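You operate a simulated robot arm through the tools that you are given. There is no shell and no other tool.

You are at the controls of a simulated robot arm. One attempt, no reset.

Task
Lid and seam the full can in the slide.
Fine: one lid, FIRST and SECOND; end with the roller knob at OPEN and the slide, can in it, at CAN IN; no more drink; the other cans stay.

It is judged by the outcome, as a careful person would: the job done as asked, and still so three seconds after it is handed in. It fails if anything else is knocked over, pushed out of place, dropped, spilled or broken. Lids that push on must go on centred and level and be pressed home; caps that screw on are set level and turned clockwise until they are tight.

Robot
A 7-joint arm with a two-finger parallel gripper, fixed in place. Base frame: the origin is on the floor under the middle of its stand, x ahead of it, y to its left, z up. Units: mm, degrees, N and s.
With the tool pointing down near the work surface it reaches from about 400 to 900 mm from the base axis. Its first joint turns from -143.0 to 143.0 degrees. Payload 3 kg.
The TCP is the grasp point between the finger pads, 30 mm short of the fingertips. In the tool frame z runs along the fingers and y along their closing line. The gripper opens to 94 mm. The fingers are 28 mm wide and 10 mm thick; the gripper's body (50 by 96 mm) begins 55 mm behind the TCP.
Orientation is that of the tool frame in the base frame, as a unit quaternion [x, y, z, w]. With the fingers straight down and closing along the base's y, the tool's x points along the base's -x, its y along +y and its z along -z.

Tools
- The arm moves only by the tool apply_moves. Its argument "steps" is a list of rows, each a list of 7 numbers: the shift along the tool's x, y, z in units of 300 mm (1.0 is 300 mm), then the turn, a rotation vector about the tool's x, y, z in units of 90 degrees (1.0 is 90 degrees), then the gripper command, from -1 (fully open) to 1 (shut), values between in proportion. In form: [[x, y, z, rx, ry, rz, gripper], ...]. A call has 1 to 20 rows; each row is the pose to reach, as a shift and turn from the pose commanded when the call began, along the tool's axes at that moment. A call with a number of a shift or a turn outside -1 to 1 is refused whole. Rows are played at 5 a second. More than 50 mm and 8.6 degrees between two rows, or a gripper value outside its range, and nothing of the call is played. Where a pose cannot be reached the arm comes as near as it can. A force on the tool above 90 N (or 10 N above the force at the start of the call, whichever is more), or a blocked arm, ends the call early, and 0.2 s more pass. Each finger travels about 72 mm/s and halts on what it meets, pressing with about 22 N; the grip force reading is that of the motor and also rises with nothing between the fingers. The clock runs only during rows and for 0.2 s after the last one: add rows that repeat a pose to give the fingers time. The reply holds the time, the measured pose of the TCP, the force on the tool along the base axes, the opening and the grip force, in the units named above and with some noise, with the torque about the TCP (base axes, N m) and any sound that the robot's microphone picked up.
- Cameras (640 x 400 px; columns grow to the right, rows downward): "scene" is fixed at [48.2, 658.2, 1573.6]; the picture's right is [-0.50, -0.87, 0.00], its down [-0.42, 0.24, -0.87] and it looks along [0.76, -0.43, -0.49] (base axes); focal length 319 px, centre (320, 200). "wrist" rides on the gripper at [76, 14, -103] in the tool frame; the picture's right is [-0.18, 0.98, 0.00], its down [-0.75, -0.14, -0.64] and it looks along [-0.63, -0.12, 0.77] (tool axes); focal length 243 px, centre (320, 200). There is no depth. A picture from a camera that has moved, and an enlarged one, comes with that camera's place and axes in the base frame and with its lens. The place of the scene camera against the robot may be out by one fixed shift of up to 18 mm in any direction.
- get_image(camera): a new picture of that camera. No time passes.
- inspect(camera, box): a new picture of the part [left, top, right, bottom] of that camera's present view, enlarged. No time passes.
- finish_job(): hands the job in; it is judged then, once.

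Nothing tells you positions but the pictures and the camera data. Unless the task says otherwise, let go and move clear before handing in.

The tools are called after "Request:" as a command line: name --pt "numbers of a row" for each row, then --argument value for the rest, lists and objects as JSON in quotes. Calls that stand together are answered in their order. apply_moves: Moves the arm, as the interface text tells. Its arguments: {"type":"object","properties":{"steps":{"type":"array","items":{"type":"array","items":{"type":"number"}}}},"required":["steps"]} The other tools are called the same way: get_image (camera) takes a picture; inspect (camera, box) takes an enlarged picture of a part of a camera's view; finish_job () hands the job in.

At the start:

```text
clock: 0.0
position: [411.0, 183.3, 1310.5]
tool_rot: [0.0, 1.0, 0.0, 0.001]
ft_force: [-0.6, 0.4, -0.5]
ft_torque: [0.0, -0.04, 0.0]
finger_gap: 94.0
finger_force: 0.1
```

scene: 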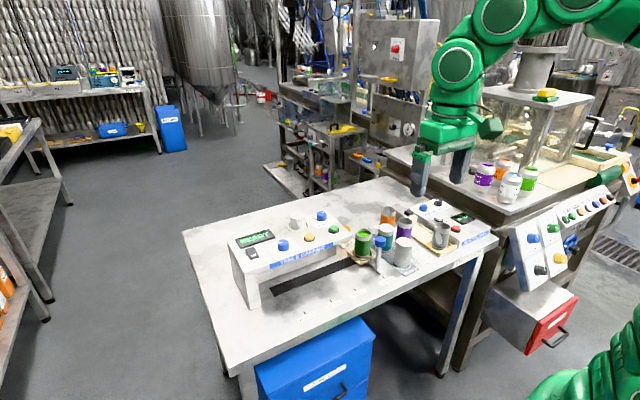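
wrist: 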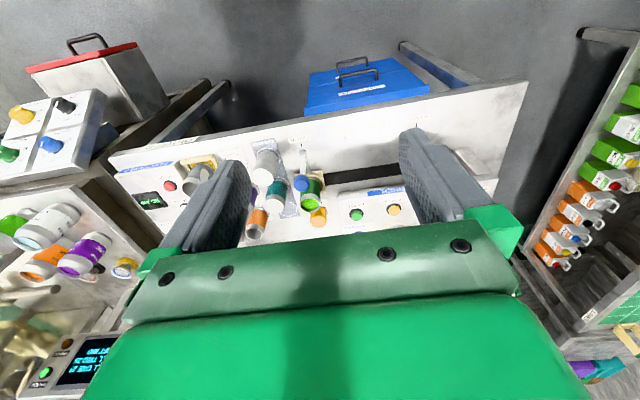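

I see a table with a seamer-like machine, several cans and control panels. I'll look closer before moving.

Request:
inspect --camera "scene" --box '[220, 190, 380, 290]'

Request:
inspect --camera "scene" --box '[340, 180, 500, 280]'

Request:
inspect --camera "scene" --box '[440, 130, 640, 255]'

Request:
inspect --camera "wrist" --box '[200, 120, 420, 258]'

Request:
inspect --camera "wrist" --box '[100, 120, 320, 258]'

```text
4.00 times, centred on (300, 240) of scene
camera zoom: at [48.2, 658.2, 1573.6], right [-0.5, -0.87, 0.0], down [-0.42, 0.24, -0.87], along [0.76, -0.43, -0.49], focal length 1276 px, centre (400, 40)
```

zoom: 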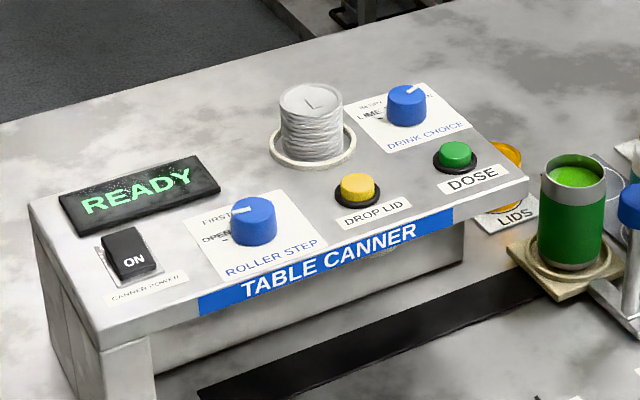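

```text
4.00 times, centred on (420, 230) of scene
camera zoom: at [48.2, 658.2, 1573.6], right [-0.5, -0.87, 0.0], down [-0.42, 0.24, -0.87], along [0.76, -0.43, -0.49], focal length 1276 px, centre (-80, 80)
```

zoom: 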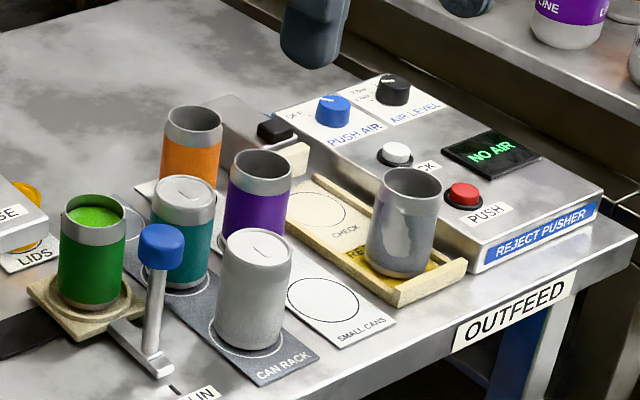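

```text
3.20 times, centred on (540, 192) of scene
camera zoom: at [48.2, 658.2, 1573.6], right [-0.5, -0.87, 0.0], down [-0.42, 0.24, -0.87], along [0.76, -0.43, -0.49], focal length 1020 px, centre (-384, 224)
```

zoom: 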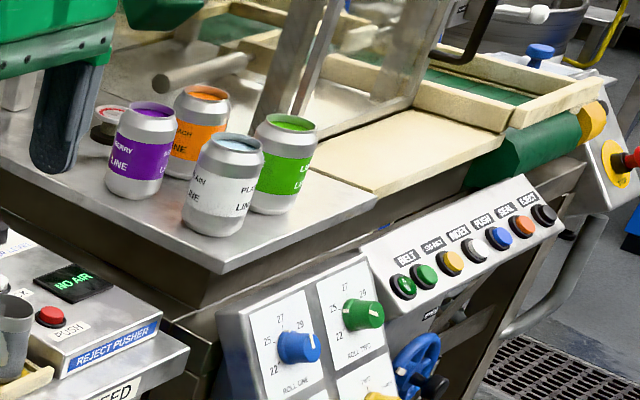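

```text
2.90 times, centred on (310, 189) of wrist
camera zoom: at [335.0, 198.2, 1414.3], right [0.18, 0.98, 0.0], down [0.75, -0.14, 0.64], along [0.63, -0.12, -0.77], focal length 703 px, centre (349, 232)
```

zoom: 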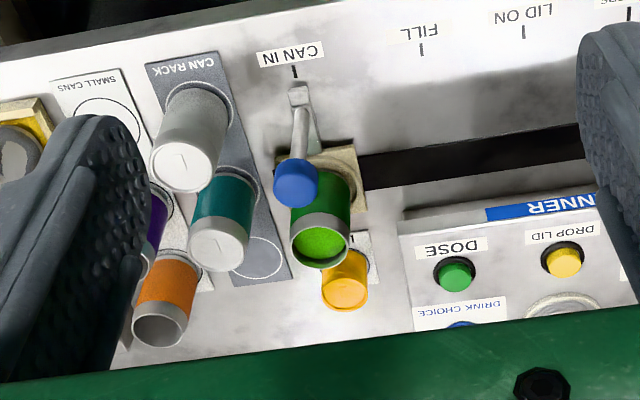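

```text
2.90 times, centred on (210, 189) of wrist
camera zoom: at [335.0, 198.2, 1414.3], right [0.18, 0.98, 0.0], down [0.75, -0.14, 0.64], along [0.63, -0.12, -0.77], focal length 703 px, centre (639, 232)
```

zoom: 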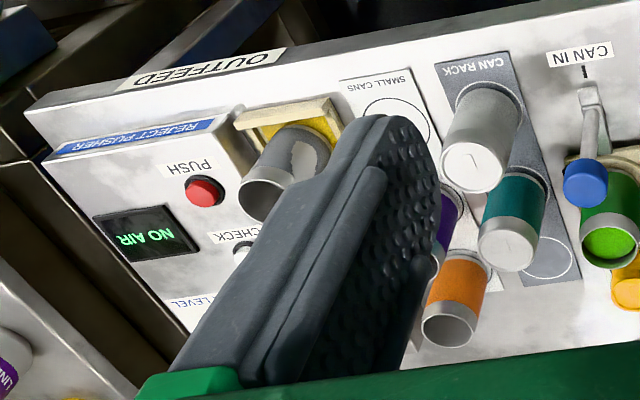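

The can in the slide (green-labelled, full of green drink) is at CAN IN, next to the TABLE CANNER panel with ROLLER STEP, DROP LID and DOSE controls. I'll move the wrist camera over the table for a better look and more precise positions.

Request:
apply_moves --pt "-0.08 0.055 0.08 0 0 0 -1" --pt "-0.16 0.11 0.16 0 0 0 -1" --pt "-0.24 0.16 0.24 0 0 0 -1" --pt "-0.32 0.21 0.32 0 0 0 -1" --pt "-0.4 0.265 0.4 0 0 0 -1" --pt "-0.48 0.32 0.48 0 0 0 -1" --pt "-0.48 0.32 0.48 0 0 0 -1"

Request:
get_image --camera "wrist"

Request:
get_image --camera "scene"

```text
clock: 1.6
position: [552.3, 281.1, 1167.9]
tool_rot: [0.0, 1.0, 0.001, -0.001]
ft_force: [-0.7, -1.1, 1.0]
ft_torque: [0.02, 0.02, -0.04]
finger_gap: 94.0
finger_force: 0.1
```

```text
taken
camera wrist: at [477.0, 295.9, 1270.9], right [0.18, 0.98, 0.0], down [0.75, -0.14, 0.64], along [0.63, -0.12, -0.77], focal length 243 px, centre (320, 200)
```

wrist: 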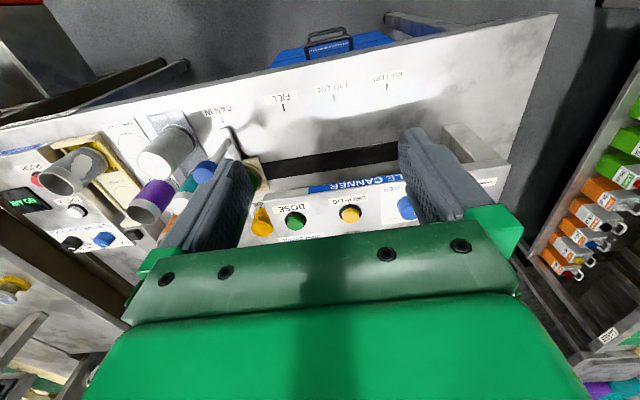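

```text
taken
```

scene: 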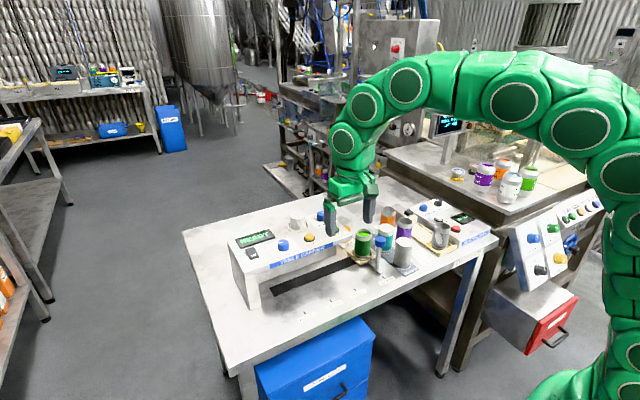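

Request:
inspect --camera "wrist" --box '[190, 50, 430, 200]'

Request:
inspect --camera "wrist" --box '[60, 70, 300, 220]'

Request:
inspect --camera "wrist" --box '[240, 150, 420, 262]'

Request:
inspect --camera "scene" --box '[280, 220, 440, 320]'

```text
2.67 times, centred on (310, 125) of wrist
camera zoom: at [477.0, 295.9, 1270.9], right [0.18, 0.98, 0.0], down [0.75, -0.14, 0.64], along [0.63, -0.12, -0.77], focal length 647 px, centre (347, 400)
```

zoom: 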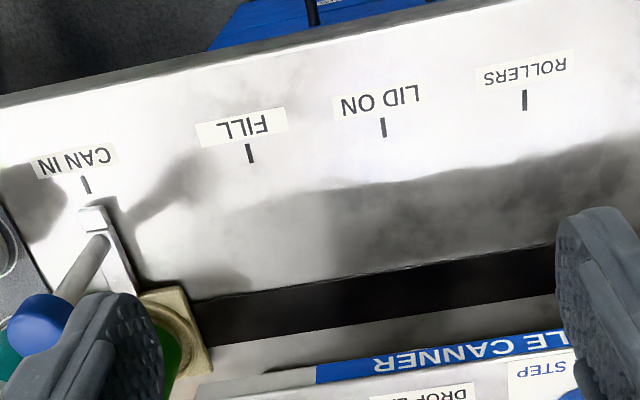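

```text
2.67 times, centred on (180, 145) of wrist
camera zoom: at [477.0, 295.9, 1270.9], right [0.18, 0.98, 0.0], down [0.75, -0.14, 0.64], along [0.63, -0.12, -0.77], focal length 647 px, centre (693, 347)
```

zoom: 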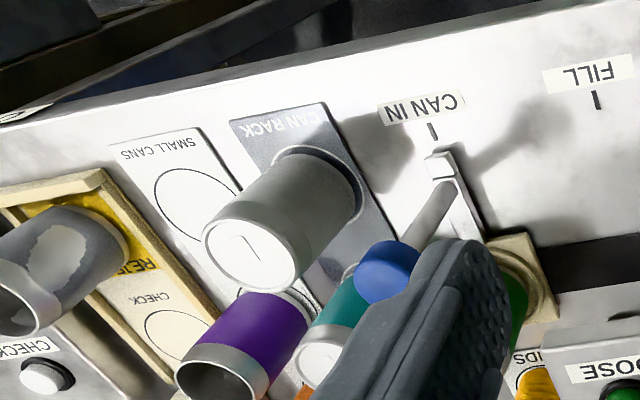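

```text
3.56 times, centred on (330, 206) of wrist
camera zoom: at [477.0, 295.9, 1270.9], right [0.18, 0.98, 0.0], down [0.75, -0.14, 0.64], along [0.63, -0.12, -0.77], focal length 863 px, centre (284, 179)
```

zoom: 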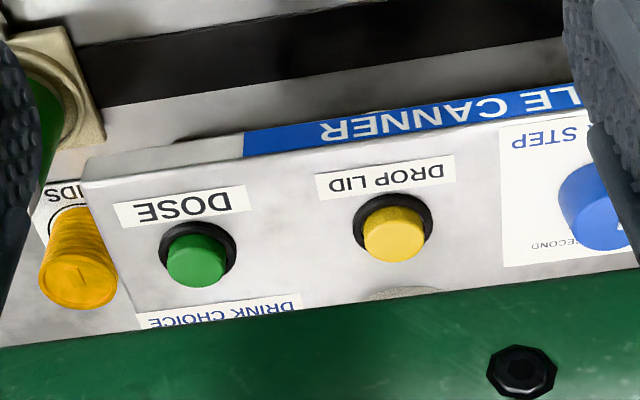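

```text
4.00 times, centred on (360, 270) of scene
camera zoom: at [48.2, 658.2, 1573.6], right [-0.5, -0.87, 0.0], down [-0.42, 0.24, -0.87], along [0.76, -0.43, -0.49], focal length 1276 px, centre (160, -80)
```

zoom: 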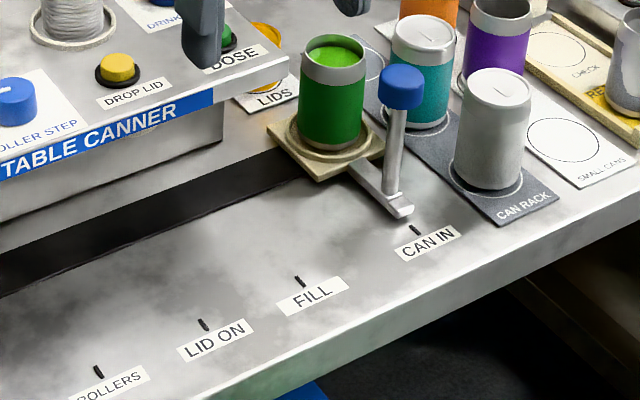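

The table top is at about z 860. The slide marks are CAN IN (y≈100), FILL (≈210), LID ON (≈295) and ROLLERS (≈380), the handle knob is near (632, 103, 985), and the panel top is near z 1000. Next I'll hover over the panel to read the ROLLER STEP dial and locate DROP LID.

Request:
apply_moves --pt "-0.12 0.04 0 0 0 0 -1" --pt "-0.25 0.08 0 0 0 0 -1" --pt "-0.38 0.12 0 0 0 0 -1" --pt "-0.5 0.16 0 0 0 0 -1" --pt "-0.6 0.2 0 0 0 0 -1" --pt "-0.6 0.2 0 0 0 0 -1"

Request:
get_image --camera "wrist"

Request:
inspect --camera "wrist" --box '[230, 20, 430, 145]'

Request:
inspect --camera "wrist" --box '[240, 100, 420, 212]'

```text
clock: 3.0
position: [721.6, 338.0, 1162.4]
tool_rot: [0.0, 1.0, 0.0, 0.001]
ft_force: [0.4, -0.4, -0.1]
ft_torque: [0.0, 0.02, 0.04]
finger_gap: 94.0
finger_force: 0.1
out of reach, approached as far as the arm can: row 5, 6
```

```text
taken
camera wrist: at [646.5, 351.4, 1265.4], right [0.18, 0.98, 0.0], down [0.75, -0.14, 0.64], along [0.63, -0.12, -0.77], focal length 243 px, centre (320, 200)
```

wrist: 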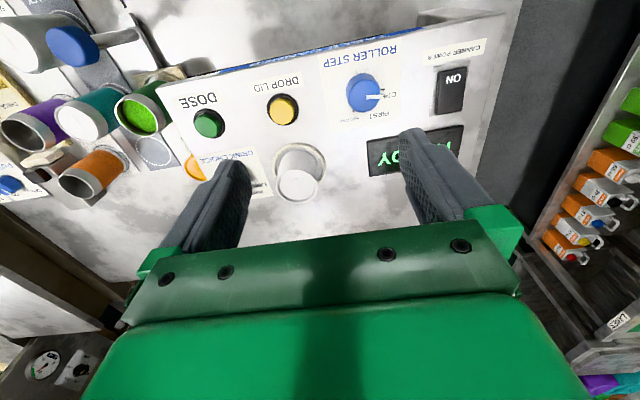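

```text
3.20 times, centred on (330, 82) of wrist
camera zoom: at [646.5, 351.4, 1265.4], right [0.18, 0.98, 0.0], down [0.75, -0.14, 0.64], along [0.63, -0.12, -0.77], focal length 776 px, centre (288, 576)
```

zoom: 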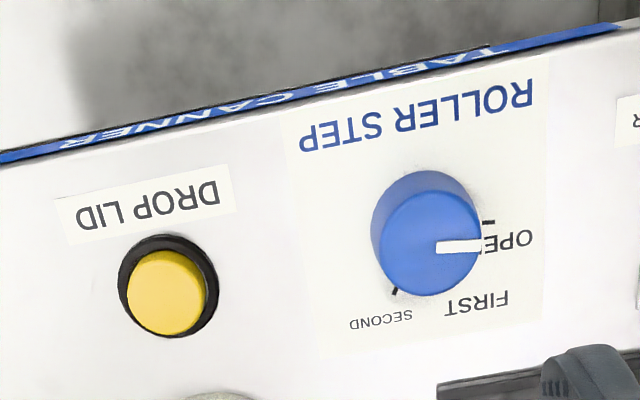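

```text
3.56 times, centred on (330, 156) of wrist
camera zoom: at [646.5, 351.4, 1265.4], right [0.18, 0.98, 0.0], down [0.75, -0.14, 0.64], along [0.63, -0.12, -0.77], focal length 863 px, centre (284, 356)
```

zoom: 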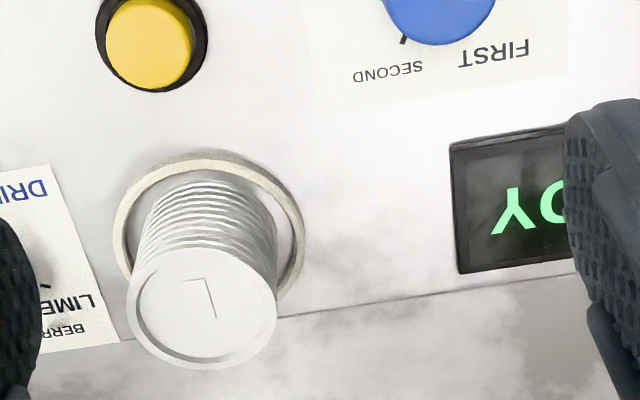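

DROP LID is at about (730, 296, top 1009). The ROLLER STEP knob is at about (728, 380, top 1020) and points at OPEN (+y), with FIRST and SECOND clockwise from there. Next I'll hover over the slide handle to measure it.

Request:
apply_moves --pt "0.04 -0.11 0.01 0 0 0 -1" --pt "0.09 -0.24 0.03 0 0 0 -1" --pt "0.14 -0.38 0.05 0 0 0 -1" --pt "0.19 -0.52 0.07 0 0 0 -1" --pt "0.25 -0.66 0.08 0 0 0 -1" --pt "0.3 -0.783 0.09 0 0 0 -1" --pt "0.3 -0.783 0.09 0 0 0 -1"

Request:
get_image --camera "wrist"

Request:
inspect --camera "wrist" --box '[230, 20, 430, 145]'

Request:
inspect --camera "scene" --box '[330, 220, 430, 282]'

```text
clock: 4.6
position: [629.8, 102.8, 1137.8]
tool_rot: [0.001, 1.0, 0.0, 0.0]
ft_force: [-0.4, 0.4, 0.8]
ft_torque: [0.02, -0.02, 0.0]
finger_gap: 93.7
finger_force: 0.1
```

```text
taken
camera wrist: at [554.1, 116.7, 1240.3], right [0.18, 0.98, 0.0], down [0.75, -0.14, 0.64], along [0.63, -0.12, -0.77], focal length 243 px, centre (320, 200)
```

wrist: 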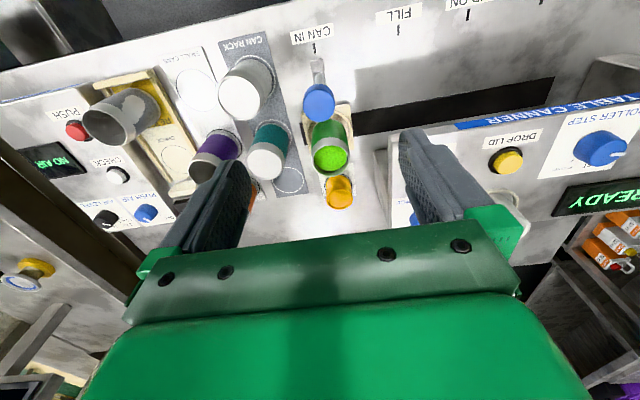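

```text
3.20 times, centred on (330, 82) of wrist
camera zoom: at [554.1, 116.7, 1240.3], right [0.18, 0.98, 0.0], down [0.75, -0.14, 0.64], along [0.63, -0.12, -0.77], focal length 776 px, centre (288, 576)
```

zoom: 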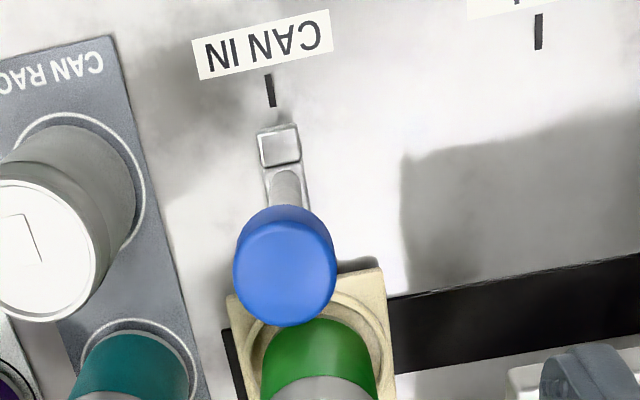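

```text
6.40 times, centred on (380, 251) of scene
camera zoom: at [48.2, 658.2, 1573.6], right [-0.5, -0.87, 0.0], down [-0.42, 0.24, -0.87], along [0.76, -0.43, -0.49], focal length 2041 px, centre (-64, -126)
```

zoom: 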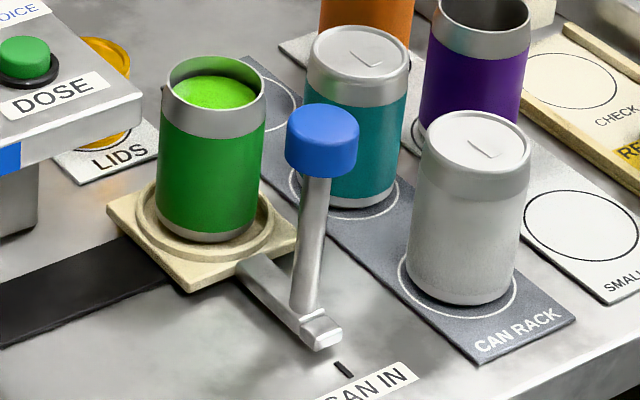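

The handle knob is at about (640, 100, top 978) and roughly 34 mm across. The slide pointer lines up with CAN IN at y≈99.7. I'll narrow the fingers so they clear the white can, then descend over the knob.

Request:
apply_moves --pt "-0.034 -0.009 0 0 0 0 -0.28" --pt "-0.034 -0.009 0.08 0 0 0 -0.28" --pt "-0.034 -0.009 0.18 0 0 0 -0.28" --pt "-0.034 -0.009 0.28 0 0 0 -0.28" --pt "-0.034 -0.009 0.36 0 0 0 -0.28" --pt "-0.034 -0.009 0.36 0 0 0 -0.28"

Request:
get_image --camera "wrist"

Request:
inspect --camera "scene" --box '[330, 200, 450, 275]'

```text
clock: 6.0
position: [641.1, 97.5, 1024.9]
tool_rot: [0.001, 1.0, 0.0, 0.0]
ft_force: [0.7, -0.8, -0.8]
ft_torque: [-0.02, -0.02, -0.03]
finger_gap: 60.3
finger_force: 0.0
```

```text
taken
camera wrist: at [565.9, 111.8, 1127.7], right [0.18, 0.98, 0.0], down [0.75, -0.14, 0.64], along [0.63, -0.12, -0.77], focal length 243 px, centre (320, 200)
```

wrist: 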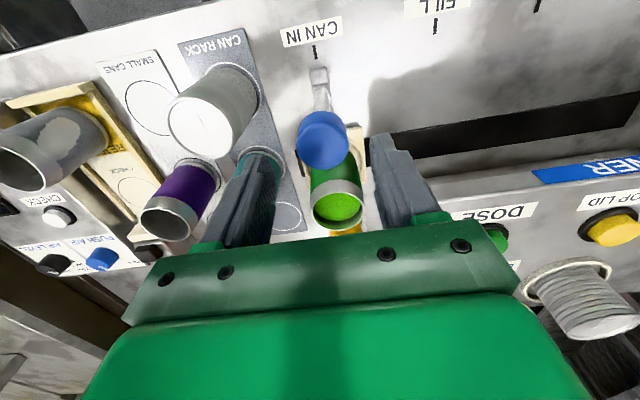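

```text
5.33 times, centred on (390, 238) of scene
camera zoom: at [48.2, 658.2, 1573.6], right [-0.5, -0.87, 0.0], down [-0.42, 0.24, -0.87], along [0.76, -0.43, -0.49], focal length 1701 px, centre (-53, 0)
```

zoom: 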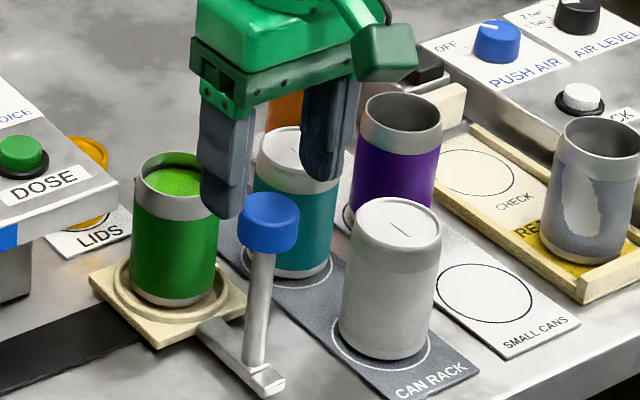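

The knob is between the open fingers. I'll go down around it and close.

Request:
apply_moves --pt "0 0.008 0.06 0 0 0 -0.28" --pt "0 0.008 0.13 0 0 0 -0.28" --pt "0 0.008 0.197 0 0 0 -0.28" --pt "0 0.008 0.197 0 0 0 -0.28" --pt "0 0.008 0.197 0 0 0 0.0" --pt "0 0.008 0.197 0 0 0 0.4" --pt "0 0.008 0.197 0 0 0 0.4" --pt "0 0.008 0.197 0 0 0 0.4"

Request:
inspect --camera "scene" --box '[330, 200, 450, 275]'

Request:
get_image --camera "wrist"

```text
clock: 7.8
position: [639.8, 100.6, 967.3]
tool_rot: [0.0, 1.0, 0.0, 0.0]
ft_force: [-1.6, -0.6, -5.1]
ft_torque: [0.24, -0.41, 0.1]
finger_gap: 34.0
finger_force: 44.5
```

```text
5.33 times, centred on (390, 238) of scene
camera zoom: at [48.2, 658.2, 1573.6], right [-0.5, -0.87, 0.0], down [-0.42, 0.24, -0.87], along [0.76, -0.43, -0.49], focal length 1701 px, centre (-53, 0)
```

zoom: 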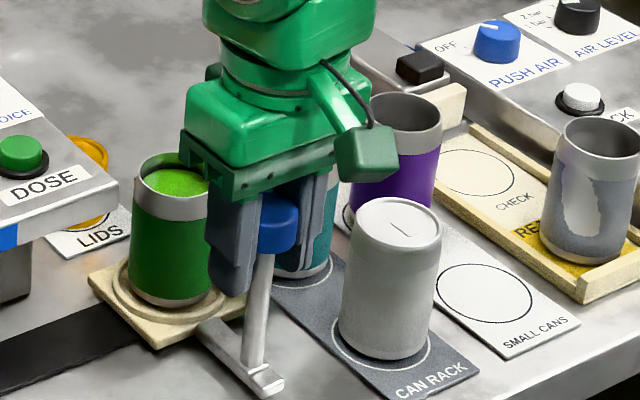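

```text
taken
camera wrist: at [564.9, 114.9, 1069.8], right [0.18, 0.98, 0.0], down [0.75, -0.14, 0.64], along [0.63, -0.12, -0.77], focal length 243 px, centre (320, 200)
```

wrist: 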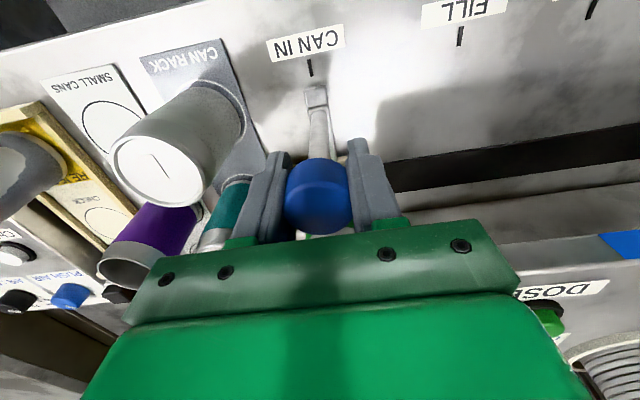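

The knob is gripped (34 mm). I'll ease the slide along +y, starting gently because the can is full and open.

Request:
apply_moves --pt "0 0.0033 0 0 0 0 0.4" --pt "0 0.01 0 0 0 0 0.4" --pt "0 0.02 0 0 0 0 0.4" --pt "0 0.0333 0 0 0 0 0.4" --pt "0 0.05 0 0 0 0 0.4" --pt "0 0.07 0 0 0 0 0.4" --pt "0 0.0933 0 0 0 0 0.4" --pt "0 0.12 0 0 0 0 0.4" --pt "0 0.1467 0 0 0 0 0.4" --pt "0 0.1733 0 0 0 0 0.4" --pt "0 0.2 0 0 0 0 0.4" --pt "0 0.2267 0 0 0 0 0.4" --pt "0 0.2533 0 0 0 0 0.4" --pt "0 0.28 0 0 0 0 0.4" --pt "0 0.3 0 0 0 0 0.4" --pt "0 0.3133 0 0 0 0 0.4" --pt "0 0.3233 0 0 0 0 0.4" --pt "0 0.33 0 0 0 0 0.4" --pt "0 0.3333 0 0 0 0 0.4" --pt "0 0.3333 0 0 0 0 0.4"

Request:
get_image --camera "scene"

Request:
get_image --camera "wrist"

```text
clock: 12.0
position: [640.1, 200.2, 967.8]
tool_rot: [0.0, 1.0, 0.0, -0.001]
ft_force: [-1.7, 0.2, -24.0]
ft_torque: [0.24, 0.41, -0.17]
finger_gap: 34.0
finger_force: 45.4
```

```text
taken
```

scene: 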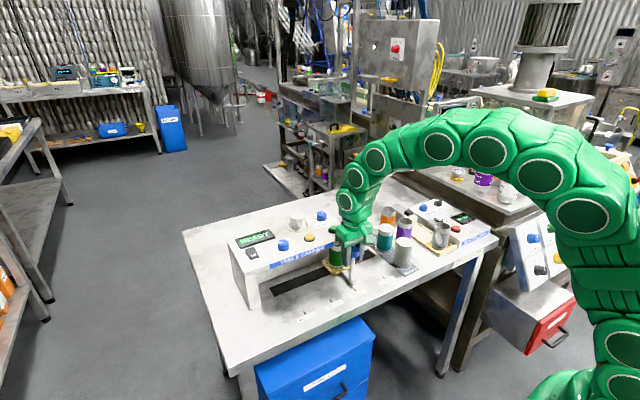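

```text
taken
camera wrist: at [565.0, 214.7, 1070.1], right [0.18, 0.98, 0.0], down [0.75, -0.14, 0.64], along [0.63, -0.12, -0.77], focal length 243 px, centre (320, 200)
```

wrist: 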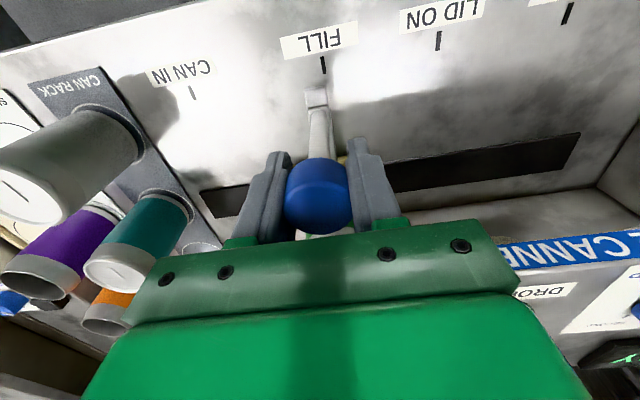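

The slide moves freely and is now just short of FILL. I'll continue to LID ON.

Request:
apply_moves --pt "0 0.0033 0.001 0 0 0 0.4" --pt "0 0.01 0.001 0 0 0 0.4" --pt "0 0.02 0.001 0 0 0 0.4" --pt "0 0.0333 0.001 0 0 0 0.4" --pt "0 0.05 0.001 0 0 0 0.4" --pt "0 0.07 0.001 0 0 0 0.4" --pt "0 0.0933 0.001 0 0 0 0.4" --pt "0 0.12 0.001 0 0 0 0.4" --pt "0 0.1467 0.001 0 0 0 0.4" --pt "0 0.1733 0.001 0 0 0 0.4" --pt "0 0.2 0.001 0 0 0 0.4" --pt "0 0.2267 0.001 0 0 0 0.4" --pt "0 0.25 0.001 0 0 0 0.4" --pt "0 0.27 0.001 0 0 0 0.4" --pt "0 0.287 0.001 0 0 0 0.4" --pt "0 0.3 0.001 0 0 0 0.4" --pt "0 0.31 0.001 0 0 0 0.4" --pt "0 0.3155 0.001 0 0 0 0.4" --pt "0 0.317 0.001 0 0 0 0.4" --pt "0 0.317 0.001 0 0 0 0.4"

Request:
inspect --camera "wrist" --box '[240, 30, 400, 130]'

Request:
get_image --camera "wrist"

Request:
inspect --camera "scene" --box '[260, 220, 420, 320]'

```text
clock: 16.2
position: [638.6, 297.0, 967.0]
tool_rot: [-0.001, 1.0, 0.0, -0.001]
ft_force: [-20.6, -1.9, -14.2]
ft_torque: [0.38, 0.51, -0.02]
finger_gap: 33.8
finger_force: 45.0
```

```text
4.00 times, centred on (320, 80) of wrist
camera zoom: at [564.8, 310.7, 1068.9], right [0.18, 0.98, 0.0], down [0.76, -0.14, 0.64], along [0.63, -0.12, -0.77], focal length 970 px, centre (320, 680)
```

zoom: 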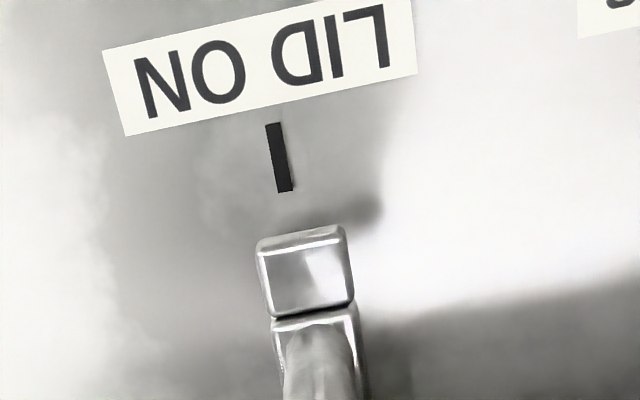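

```text
taken
camera wrist: at [564.8, 310.7, 1068.9], right [0.18, 0.98, 0.0], down [0.76, -0.14, 0.64], along [0.63, -0.12, -0.77], focal length 243 px, centre (320, 200)
```

wrist: 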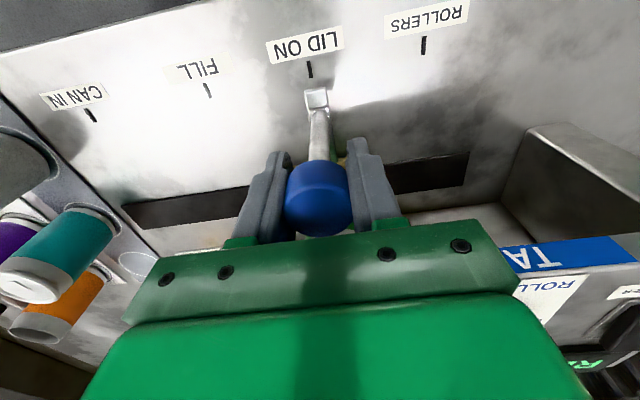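

```text
4.00 times, centred on (340, 270) of scene
camera zoom: at [48.2, 658.2, 1573.6], right [-0.5, -0.87, 0.0], down [-0.42, 0.24, -0.87], along [0.76, -0.43, -0.49], focal length 1276 px, centre (240, -80)
```

zoom: 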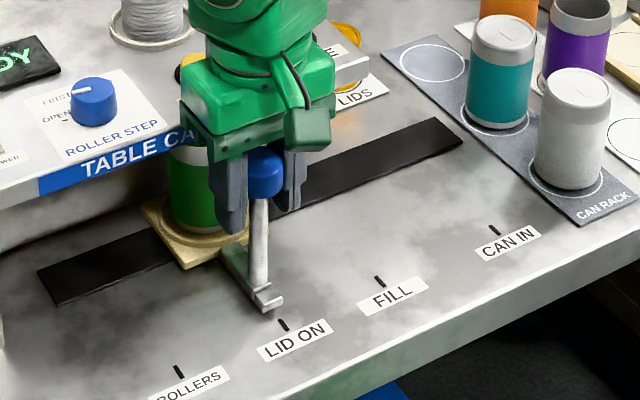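

The slide pointer is at LID ON, within about a millimetre. I'll make a tiny correction, let go, lift straight up and check.

Request:
apply_moves --pt "0.0012 -0.002 0.001 0 0 0 0.4" --pt "0.0012 -0.002 0.001 0 0 0 0.4" --pt "0.0012 -0.002 0.001 0 0 0 0.1" --pt "0.0012 -0.002 0.001 0 0 0 -0.28" --pt "0.0012 -0.002 0.001 0 0 0 -0.28" --pt "0.0012 -0.002 0.001 0 0 0 -0.28" --pt "0.0012 -0.002 -0.06 0 0 0 -0.28" --pt "0.0012 -0.002 -0.15 0 0 0 -0.28" --pt "0.0012 -0.002 -0.28 0 0 0 -0.28" --pt "0.0012 -0.002 -0.4 0 0 0 -0.28" --pt "0.0012 -0.002 -0.48 0 0 0 -0.28" --pt "0.0012 -0.002 -0.48 0 0 0 -0.28"

Request:
get_image --camera "wrist"

Request:
inspect --camera "scene" --box '[220, 210, 400, 322]'

Request:
inspect --camera "wrist" --box '[230, 10, 430, 135]'

```text
clock: 18.8
position: [640.1, 292.8, 1109.8]
tool_rot: [-0.001, 1.0, 0.0, 0.0]
ft_force: [-0.1, 0.4, -1.1]
ft_torque: [0.0, 0.02, -0.02]
finger_gap: 60.2
finger_force: 0.0
```

```text
taken
camera wrist: at [565.0, 306.5, 1212.3], right [0.18, 0.98, 0.0], down [0.75, -0.14, 0.64], along [0.63, -0.12, -0.77], focal length 243 px, centre (320, 200)
```

wrist: 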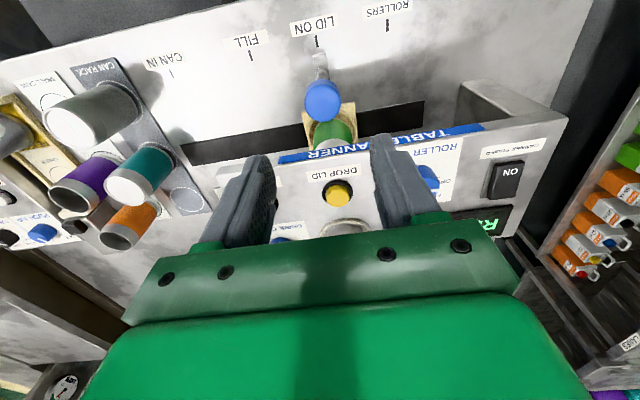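

```text
3.56 times, centred on (310, 266) of scene
camera zoom: at [48.2, 658.2, 1573.6], right [-0.5, -0.87, 0.0], down [-0.42, 0.24, -0.87], along [0.76, -0.43, -0.49], focal length 1134 px, centre (356, -35)
```

zoom: 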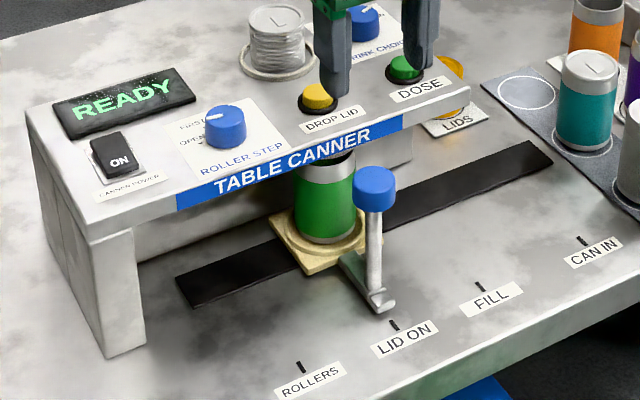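

```text
3.20 times, centred on (330, 72) of wrist
camera zoom: at [565.0, 306.5, 1212.3], right [0.18, 0.98, 0.0], down [0.75, -0.14, 0.64], along [0.63, -0.12, -0.77], focal length 776 px, centre (288, 608)
```

zoom: 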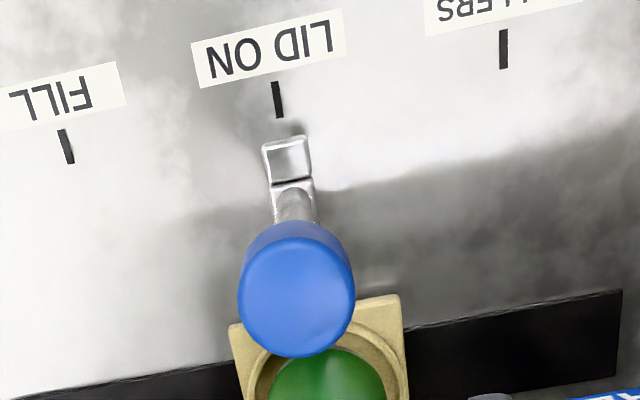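

The slide sits at LID ON. I'll close the fingers, go above DROP LID (730, 296) and stop just over it.

Request:
apply_moves --pt "-0.08 0.003 0 0 0 0 1" --pt "-0.19 0.006 0 0 0 0 1" --pt "-0.28 0.01 0 0 0 0 1" --pt "-0.3 0.0107 0 0 0 0 1" --pt "-0.3 0.0107 0.06 0 0 0 1" --pt "-0.3 0.0107 0.14 0 0 0 1" --pt "-0.3 0.0107 0.19 0 0 0 1" --pt "-0.3 0.0107 0.19 0 0 0 1"

Request:
get_image --camera "wrist"

Request:
inspect --camera "scene" --box '[260, 190, 380, 265]'

Request:
inspect --camera "wrist" --box '[240, 100, 400, 200]'

```text
clock: 20.6
position: [732.6, 298.1, 1054.4]
tool_rot: [0.0, 1.0, 0.0, 0.0]
ft_force: [0.5, 0.7, 0.0]
ft_torque: [0.01, -0.01, -0.03]
finger_gap: 0.2
finger_force: 22.4
```

```text
taken
camera wrist: at [656.6, 312.5, 1156.3], right [0.18, 0.98, 0.0], down [0.75, -0.14, 0.64], along [0.63, -0.12, -0.77], focal length 243 px, centre (320, 200)
```

wrist: 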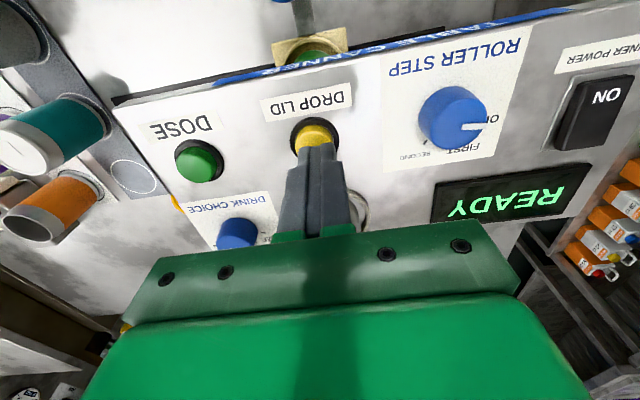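

```text
5.33 times, centred on (320, 228) of scene
camera zoom: at [48.2, 658.2, 1573.6], right [-0.5, -0.87, 0.0], down [-0.42, 0.24, -0.87], along [0.76, -0.43, -0.49], focal length 1701 px, centre (320, 53)
```

zoom: 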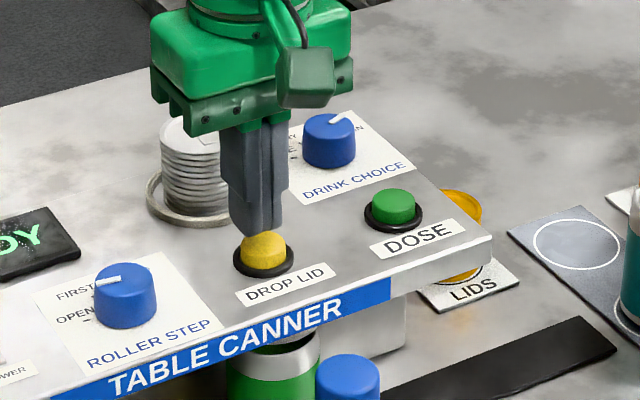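

```text
4.00 times, centred on (320, 150) of wrist
camera zoom: at [656.6, 312.5, 1156.3], right [0.18, 0.98, 0.0], down [0.75, -0.14, 0.64], along [0.63, -0.12, -0.77], focal length 970 px, centre (320, 400)
```

zoom: 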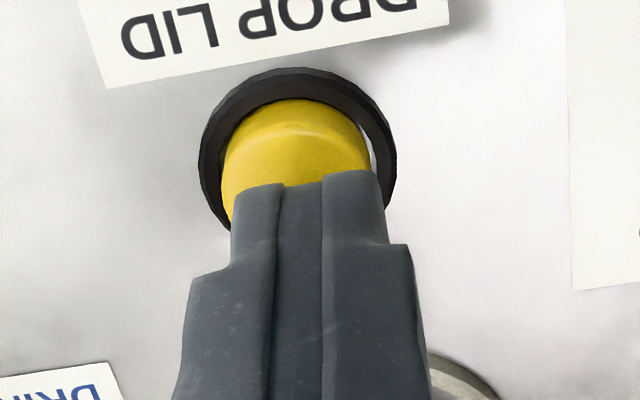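

The fingertips are about 2 mm off the button centre. I'll correct that and descend to just above contact.

Request:
apply_moves --pt "0.007 -0.007 0 0 0 0 1" --pt "0.007 -0.007 0.025 0 0 0 1" --pt "0.007 -0.007 0.042 0 0 0 1" --pt "0.007 -0.007 0.042 0 0 0 1"

Request:
inspect --camera "scene" --box '[280, 210, 360, 260]'

Request:
inspect --camera "wrist" --box '[240, 100, 400, 200]'

```text
clock: 21.6
position: [727.0, 297.1, 1040.6]
tool_rot: [0.001, 1.0, 0.0, 0.0]
ft_force: [-0.2, -1.0, 2.1]
ft_torque: [-0.02, -0.01, -0.01]
finger_gap: 0.0
finger_force: 22.2
heard: click
```

```text
8.00 times, centred on (320, 235) of scene
camera zoom: at [48.2, 658.2, 1573.6], right [-0.5, -0.87, 0.0], down [-0.42, 0.24, -0.87], along [0.76, -0.43, -0.49], focal length 2551 px, centre (320, -80)
```

zoom: 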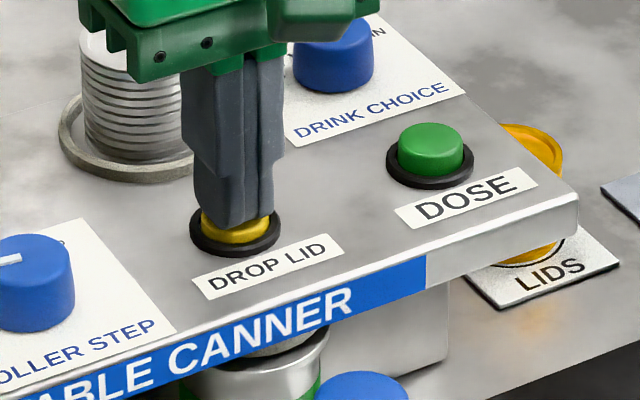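

```text
4.00 times, centred on (320, 150) of wrist
camera zoom: at [652.5, 310.6, 1143.3], right [0.18, 0.98, 0.0], down [0.75, -0.14, 0.64], along [0.63, -0.12, -0.77], focal length 970 px, centre (320, 400)
```

zoom: 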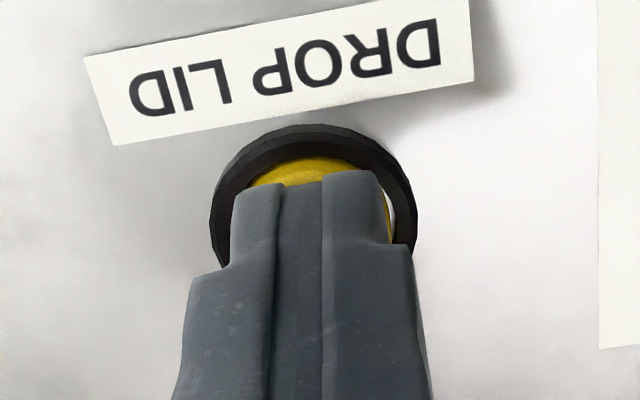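

A click: the button has been pressed once. I'll lift straight up and check that one lid went onto the can.

Request:
apply_moves --pt "0 0 -0.05 0 0 0 1" --pt "0 0 -0.12 0 0 0 1" --pt "0.05 0 -0.24 0 0 0 1" --pt "0.15 0 -0.3 0 0 0 1" --pt "0.25 0 -0.3 0 0 0 1" --pt "0.25 0 -0.3 0 0 0 1"

Request:
inspect --camera "scene" --box '[220, 210, 380, 310]'

Request:
inspect --camera "scene" --box '[280, 235, 344, 275]'

Request:
get_image --camera "wrist"

```text
clock: 23.0
position: [652.3, 299.0, 1132.2]
tool_rot: [0.0, 1.0, 0.0, 0.0]
ft_force: [0.2, 0.1, 0.5]
ft_torque: [0.01, -0.01, 0.0]
finger_gap: 0.1
finger_force: 22.4
```

```text
4.00 times, centred on (300, 260) of scene
camera zoom: at [48.2, 658.2, 1573.6], right [-0.5, -0.87, 0.0], down [-0.42, 0.24, -0.87], along [0.76, -0.43, -0.49], focal length 1276 px, centre (400, -40)
```

zoom: 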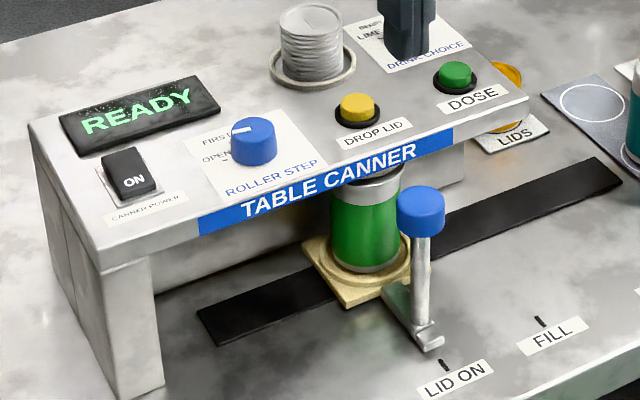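

```text
10.00 times, centred on (312, 255) of scene
camera zoom: at [48.2, 658.2, 1573.6], right [-0.5, -0.87, 0.0], down [-0.42, 0.24, -0.87], along [0.76, -0.43, -0.49], focal length 3189 px, centre (400, -350)
```

zoom: 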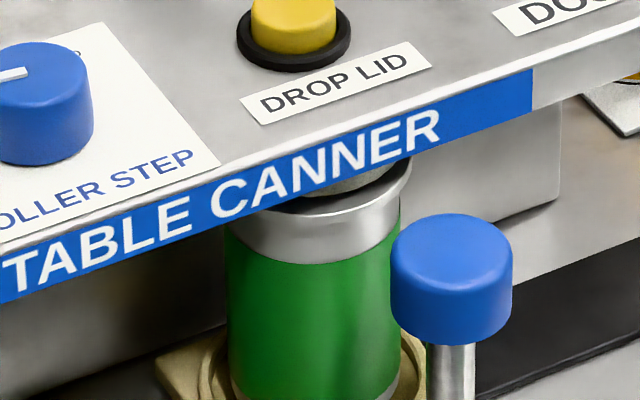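

```text
taken
camera wrist: at [577.0, 312.9, 1234.5], right [0.18, 0.98, 0.0], down [0.75, -0.14, 0.64], along [0.63, -0.12, -0.77], focal length 243 px, centre (320, 200)
```

wrist: 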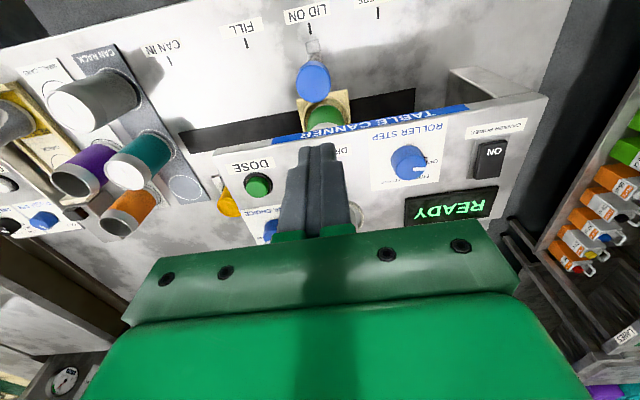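

I heard the click but can't confirm from above that a lid is on the can. I'll tilt the tool and lower the wrist camera in front of the panel, away from the handle, to look under it at the can top.

Request:
apply_moves --pt "0.022 -0.06 0.03 0 -0.045 0 1" --pt "0.044 -0.12 0.08 0 -0.09 0 1" --pt "0.066 -0.18 0.14 0 -0.14 0 1" --pt "0.088 -0.24 0.2 0 -0.19 0 1" --pt "0.11 -0.29 0.27 0 -0.24 0 1" --pt "0.132 -0.33 0.34 0 -0.29 0 1" --pt "0.154 -0.33 0.41 0 -0.34 0 1" --pt "0.174 -0.33 0.46 0 -0.389 0 1" --pt "0.174 -0.33 0.46 0 -0.389 0 1"

Request:
get_image --camera "wrist"

Request:
inspect --camera "wrist" --box '[360, 100, 520, 200]'

```text
clock: 25.0
position: [599.7, 197.5, 992.8]
tool_rot: [0.0, 0.954, 0.0, 0.301]
ft_force: [-0.6, -1.2, 0.3]
ft_torque: [-0.01, 0.04, 0.06]
finger_gap: 0.2
finger_force: 22.3
```

```text
taken
camera wrist: at [480.1, 211.3, 1033.8], right [0.15, 0.98, 0.11], down [0.25, -0.14, 0.96], along [0.96, -0.12, -0.27], focal length 243 px, centre (320, 200)
```

wrist: 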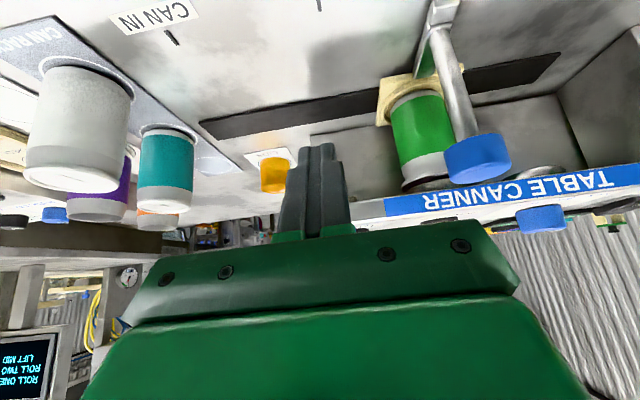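

```text
4.00 times, centred on (440, 150) of wrist
camera zoom: at [480.1, 211.3, 1033.8], right [0.15, 0.98, 0.11], down [0.25, -0.14, 0.96], along [0.96, -0.12, -0.27], focal length 970 px, centre (-160, 400)
```

zoom: 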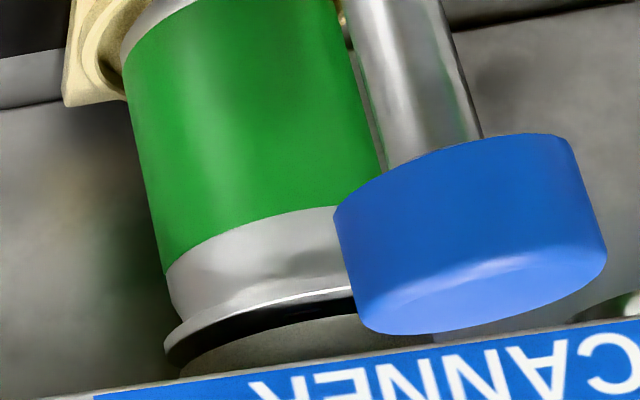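

Request:
inspect --camera "wrist" --box '[395, 155, 475, 205]'

Request:
inspect --camera "scene" --box '[296, 248, 328, 268]'

Request:
inspect --camera "wrist" --box '[480, 130, 608, 210]'

```text
8.00 times, centred on (435, 180) of wrist
camera zoom: at [480.1, 211.3, 1033.8], right [0.15, 0.98, 0.11], down [0.25, -0.14, 0.96], along [0.96, -0.12, -0.27], focal length 1941 px, centre (-600, 360)
```

zoom: 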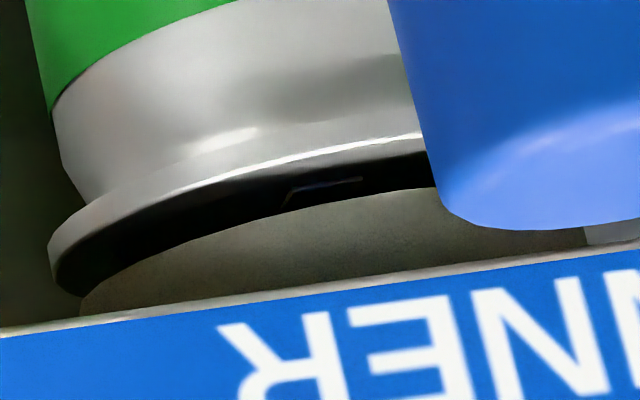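

```text
16.00 times, centred on (312, 258) of scene
camera zoom: at [48.2, 658.2, 1573.6], right [-0.5, -0.87, 0.0], down [-0.42, 0.24, -0.87], along [0.76, -0.43, -0.49], focal length 5102 px, centre (448, -728)
```

zoom: 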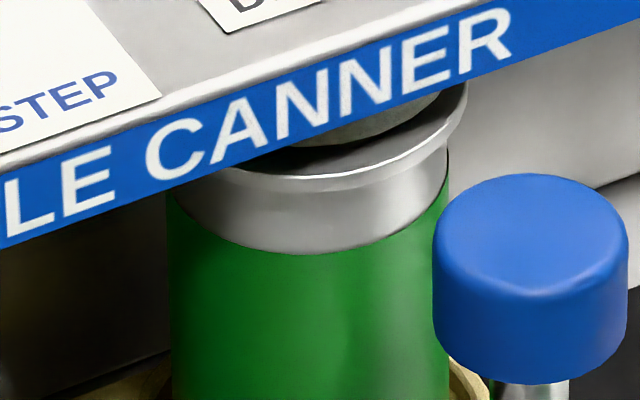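

```text
5.00 times, centred on (544, 170) of wrist
camera zoom: at [480.1, 211.3, 1033.8], right [0.15, 0.98, 0.11], down [0.25, -0.14, 0.96], along [0.96, -0.12, -0.27], focal length 1213 px, centre (-800, 350)
```

zoom: 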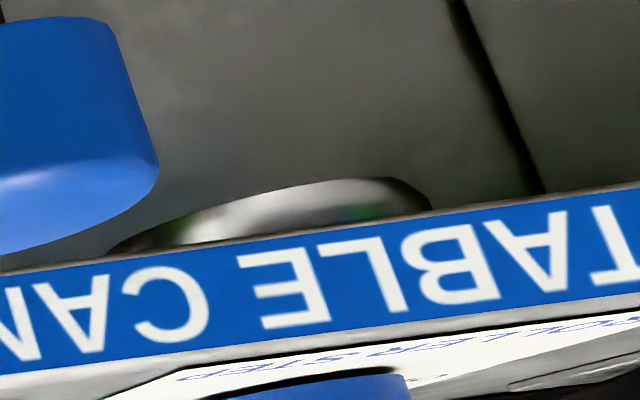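

A lid with its L tab visible is sitting centred and level on the can. I'll come upright again over the handle with the fingers part-open.

Request:
apply_moves --pt "-0.05 0 -0.07 0 0.06 0 1" --pt "-0.1 0 -0.14 0 0.13 0 1" --pt "-0.147 0.02 -0.21 0 0.2 0 1" --pt "-0.18 0.1 -0.19 0 0.27 0 0.5" --pt "-0.21 0.2 -0.17 0 0.33 0 0" --pt "-0.24 0.28 -0.15 0 0.389 0 -0.28" --pt "-0.257 0.328 -0.133 0 0.389 0 -0.28" --pt "-0.257 0.328 -0.133 0 0.389 0 -0.28"

Request:
get_image --camera "wrist"

```text
clock: 26.8
position: [642.0, 296.6, 1071.8]
tool_rot: [0.0, 1.0, -0.001, -0.001]
ft_force: [0.2, 0.0, 0.4]
ft_torque: [0.03, -0.02, 0.01]
finger_gap: 60.3
finger_force: 0.0
```

```text
taken
camera wrist: at [567.3, 310.2, 1173.8], right [0.18, 0.98, 0.0], down [0.75, -0.14, 0.64], along [0.63, -0.12, -0.77], focal length 243 px, centre (320, 200)
```

wrist: 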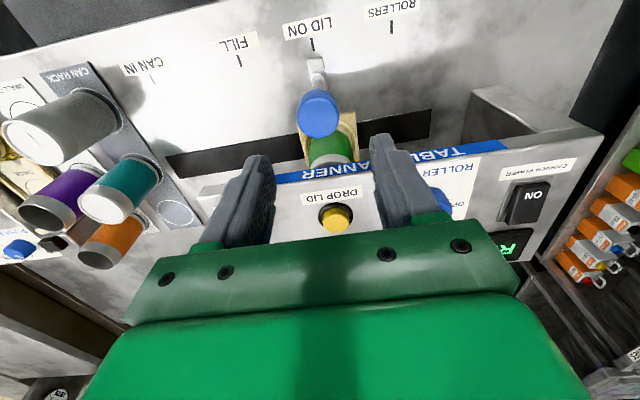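

The knob is right below and between the fingers. Descending and gripping.

Request:
apply_moves --pt "0.006 -0.002 0.08 0 0 0 -0.28" --pt "0.006 -0.002 0.18 0 0 0 -0.28" --pt "0.006 -0.002 0.27 0 0 0 -0.28" --pt "0.006 -0.002 0.33 0 0 0 -0.28" --pt "0.006 -0.002 0.349 0 0 0 -0.28" --pt "0.006 -0.002 0.349 0 0 0 -0.28" --pt "0.006 -0.002 0.349 0 0 0 0.0" --pt "0.006 -0.002 0.349 0 0 0 0.4" --pt "0.006 -0.002 0.349 0 0 0 0.4" --pt "0.006 -0.002 0.349 0 0 0 0.4"

Request:
inspect --camera "wrist" --box '[240, 30, 400, 130]'

```text
clock: 29.0
position: [639.3, 296.2, 966.7]
tool_rot: [0.001, 1.0, 0.0, 0.0]
ft_force: [0.1, -1.1, -3.3]
ft_torque: [0.36, -0.05, 0.02]
finger_gap: 33.7
finger_force: 45.1
```

```text
4.00 times, centred on (320, 80) of wrist
camera zoom: at [564.0, 310.3, 1069.3], right [0.18, 0.98, 0.0], down [0.75, -0.14, 0.64], along [0.63, -0.12, -0.77], focal length 970 px, centre (320, 680)
```

zoom: 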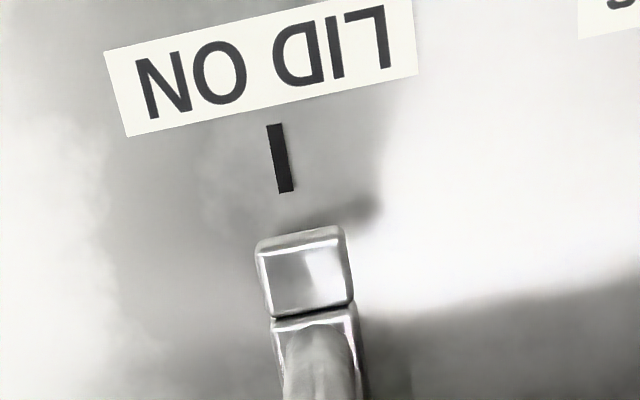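

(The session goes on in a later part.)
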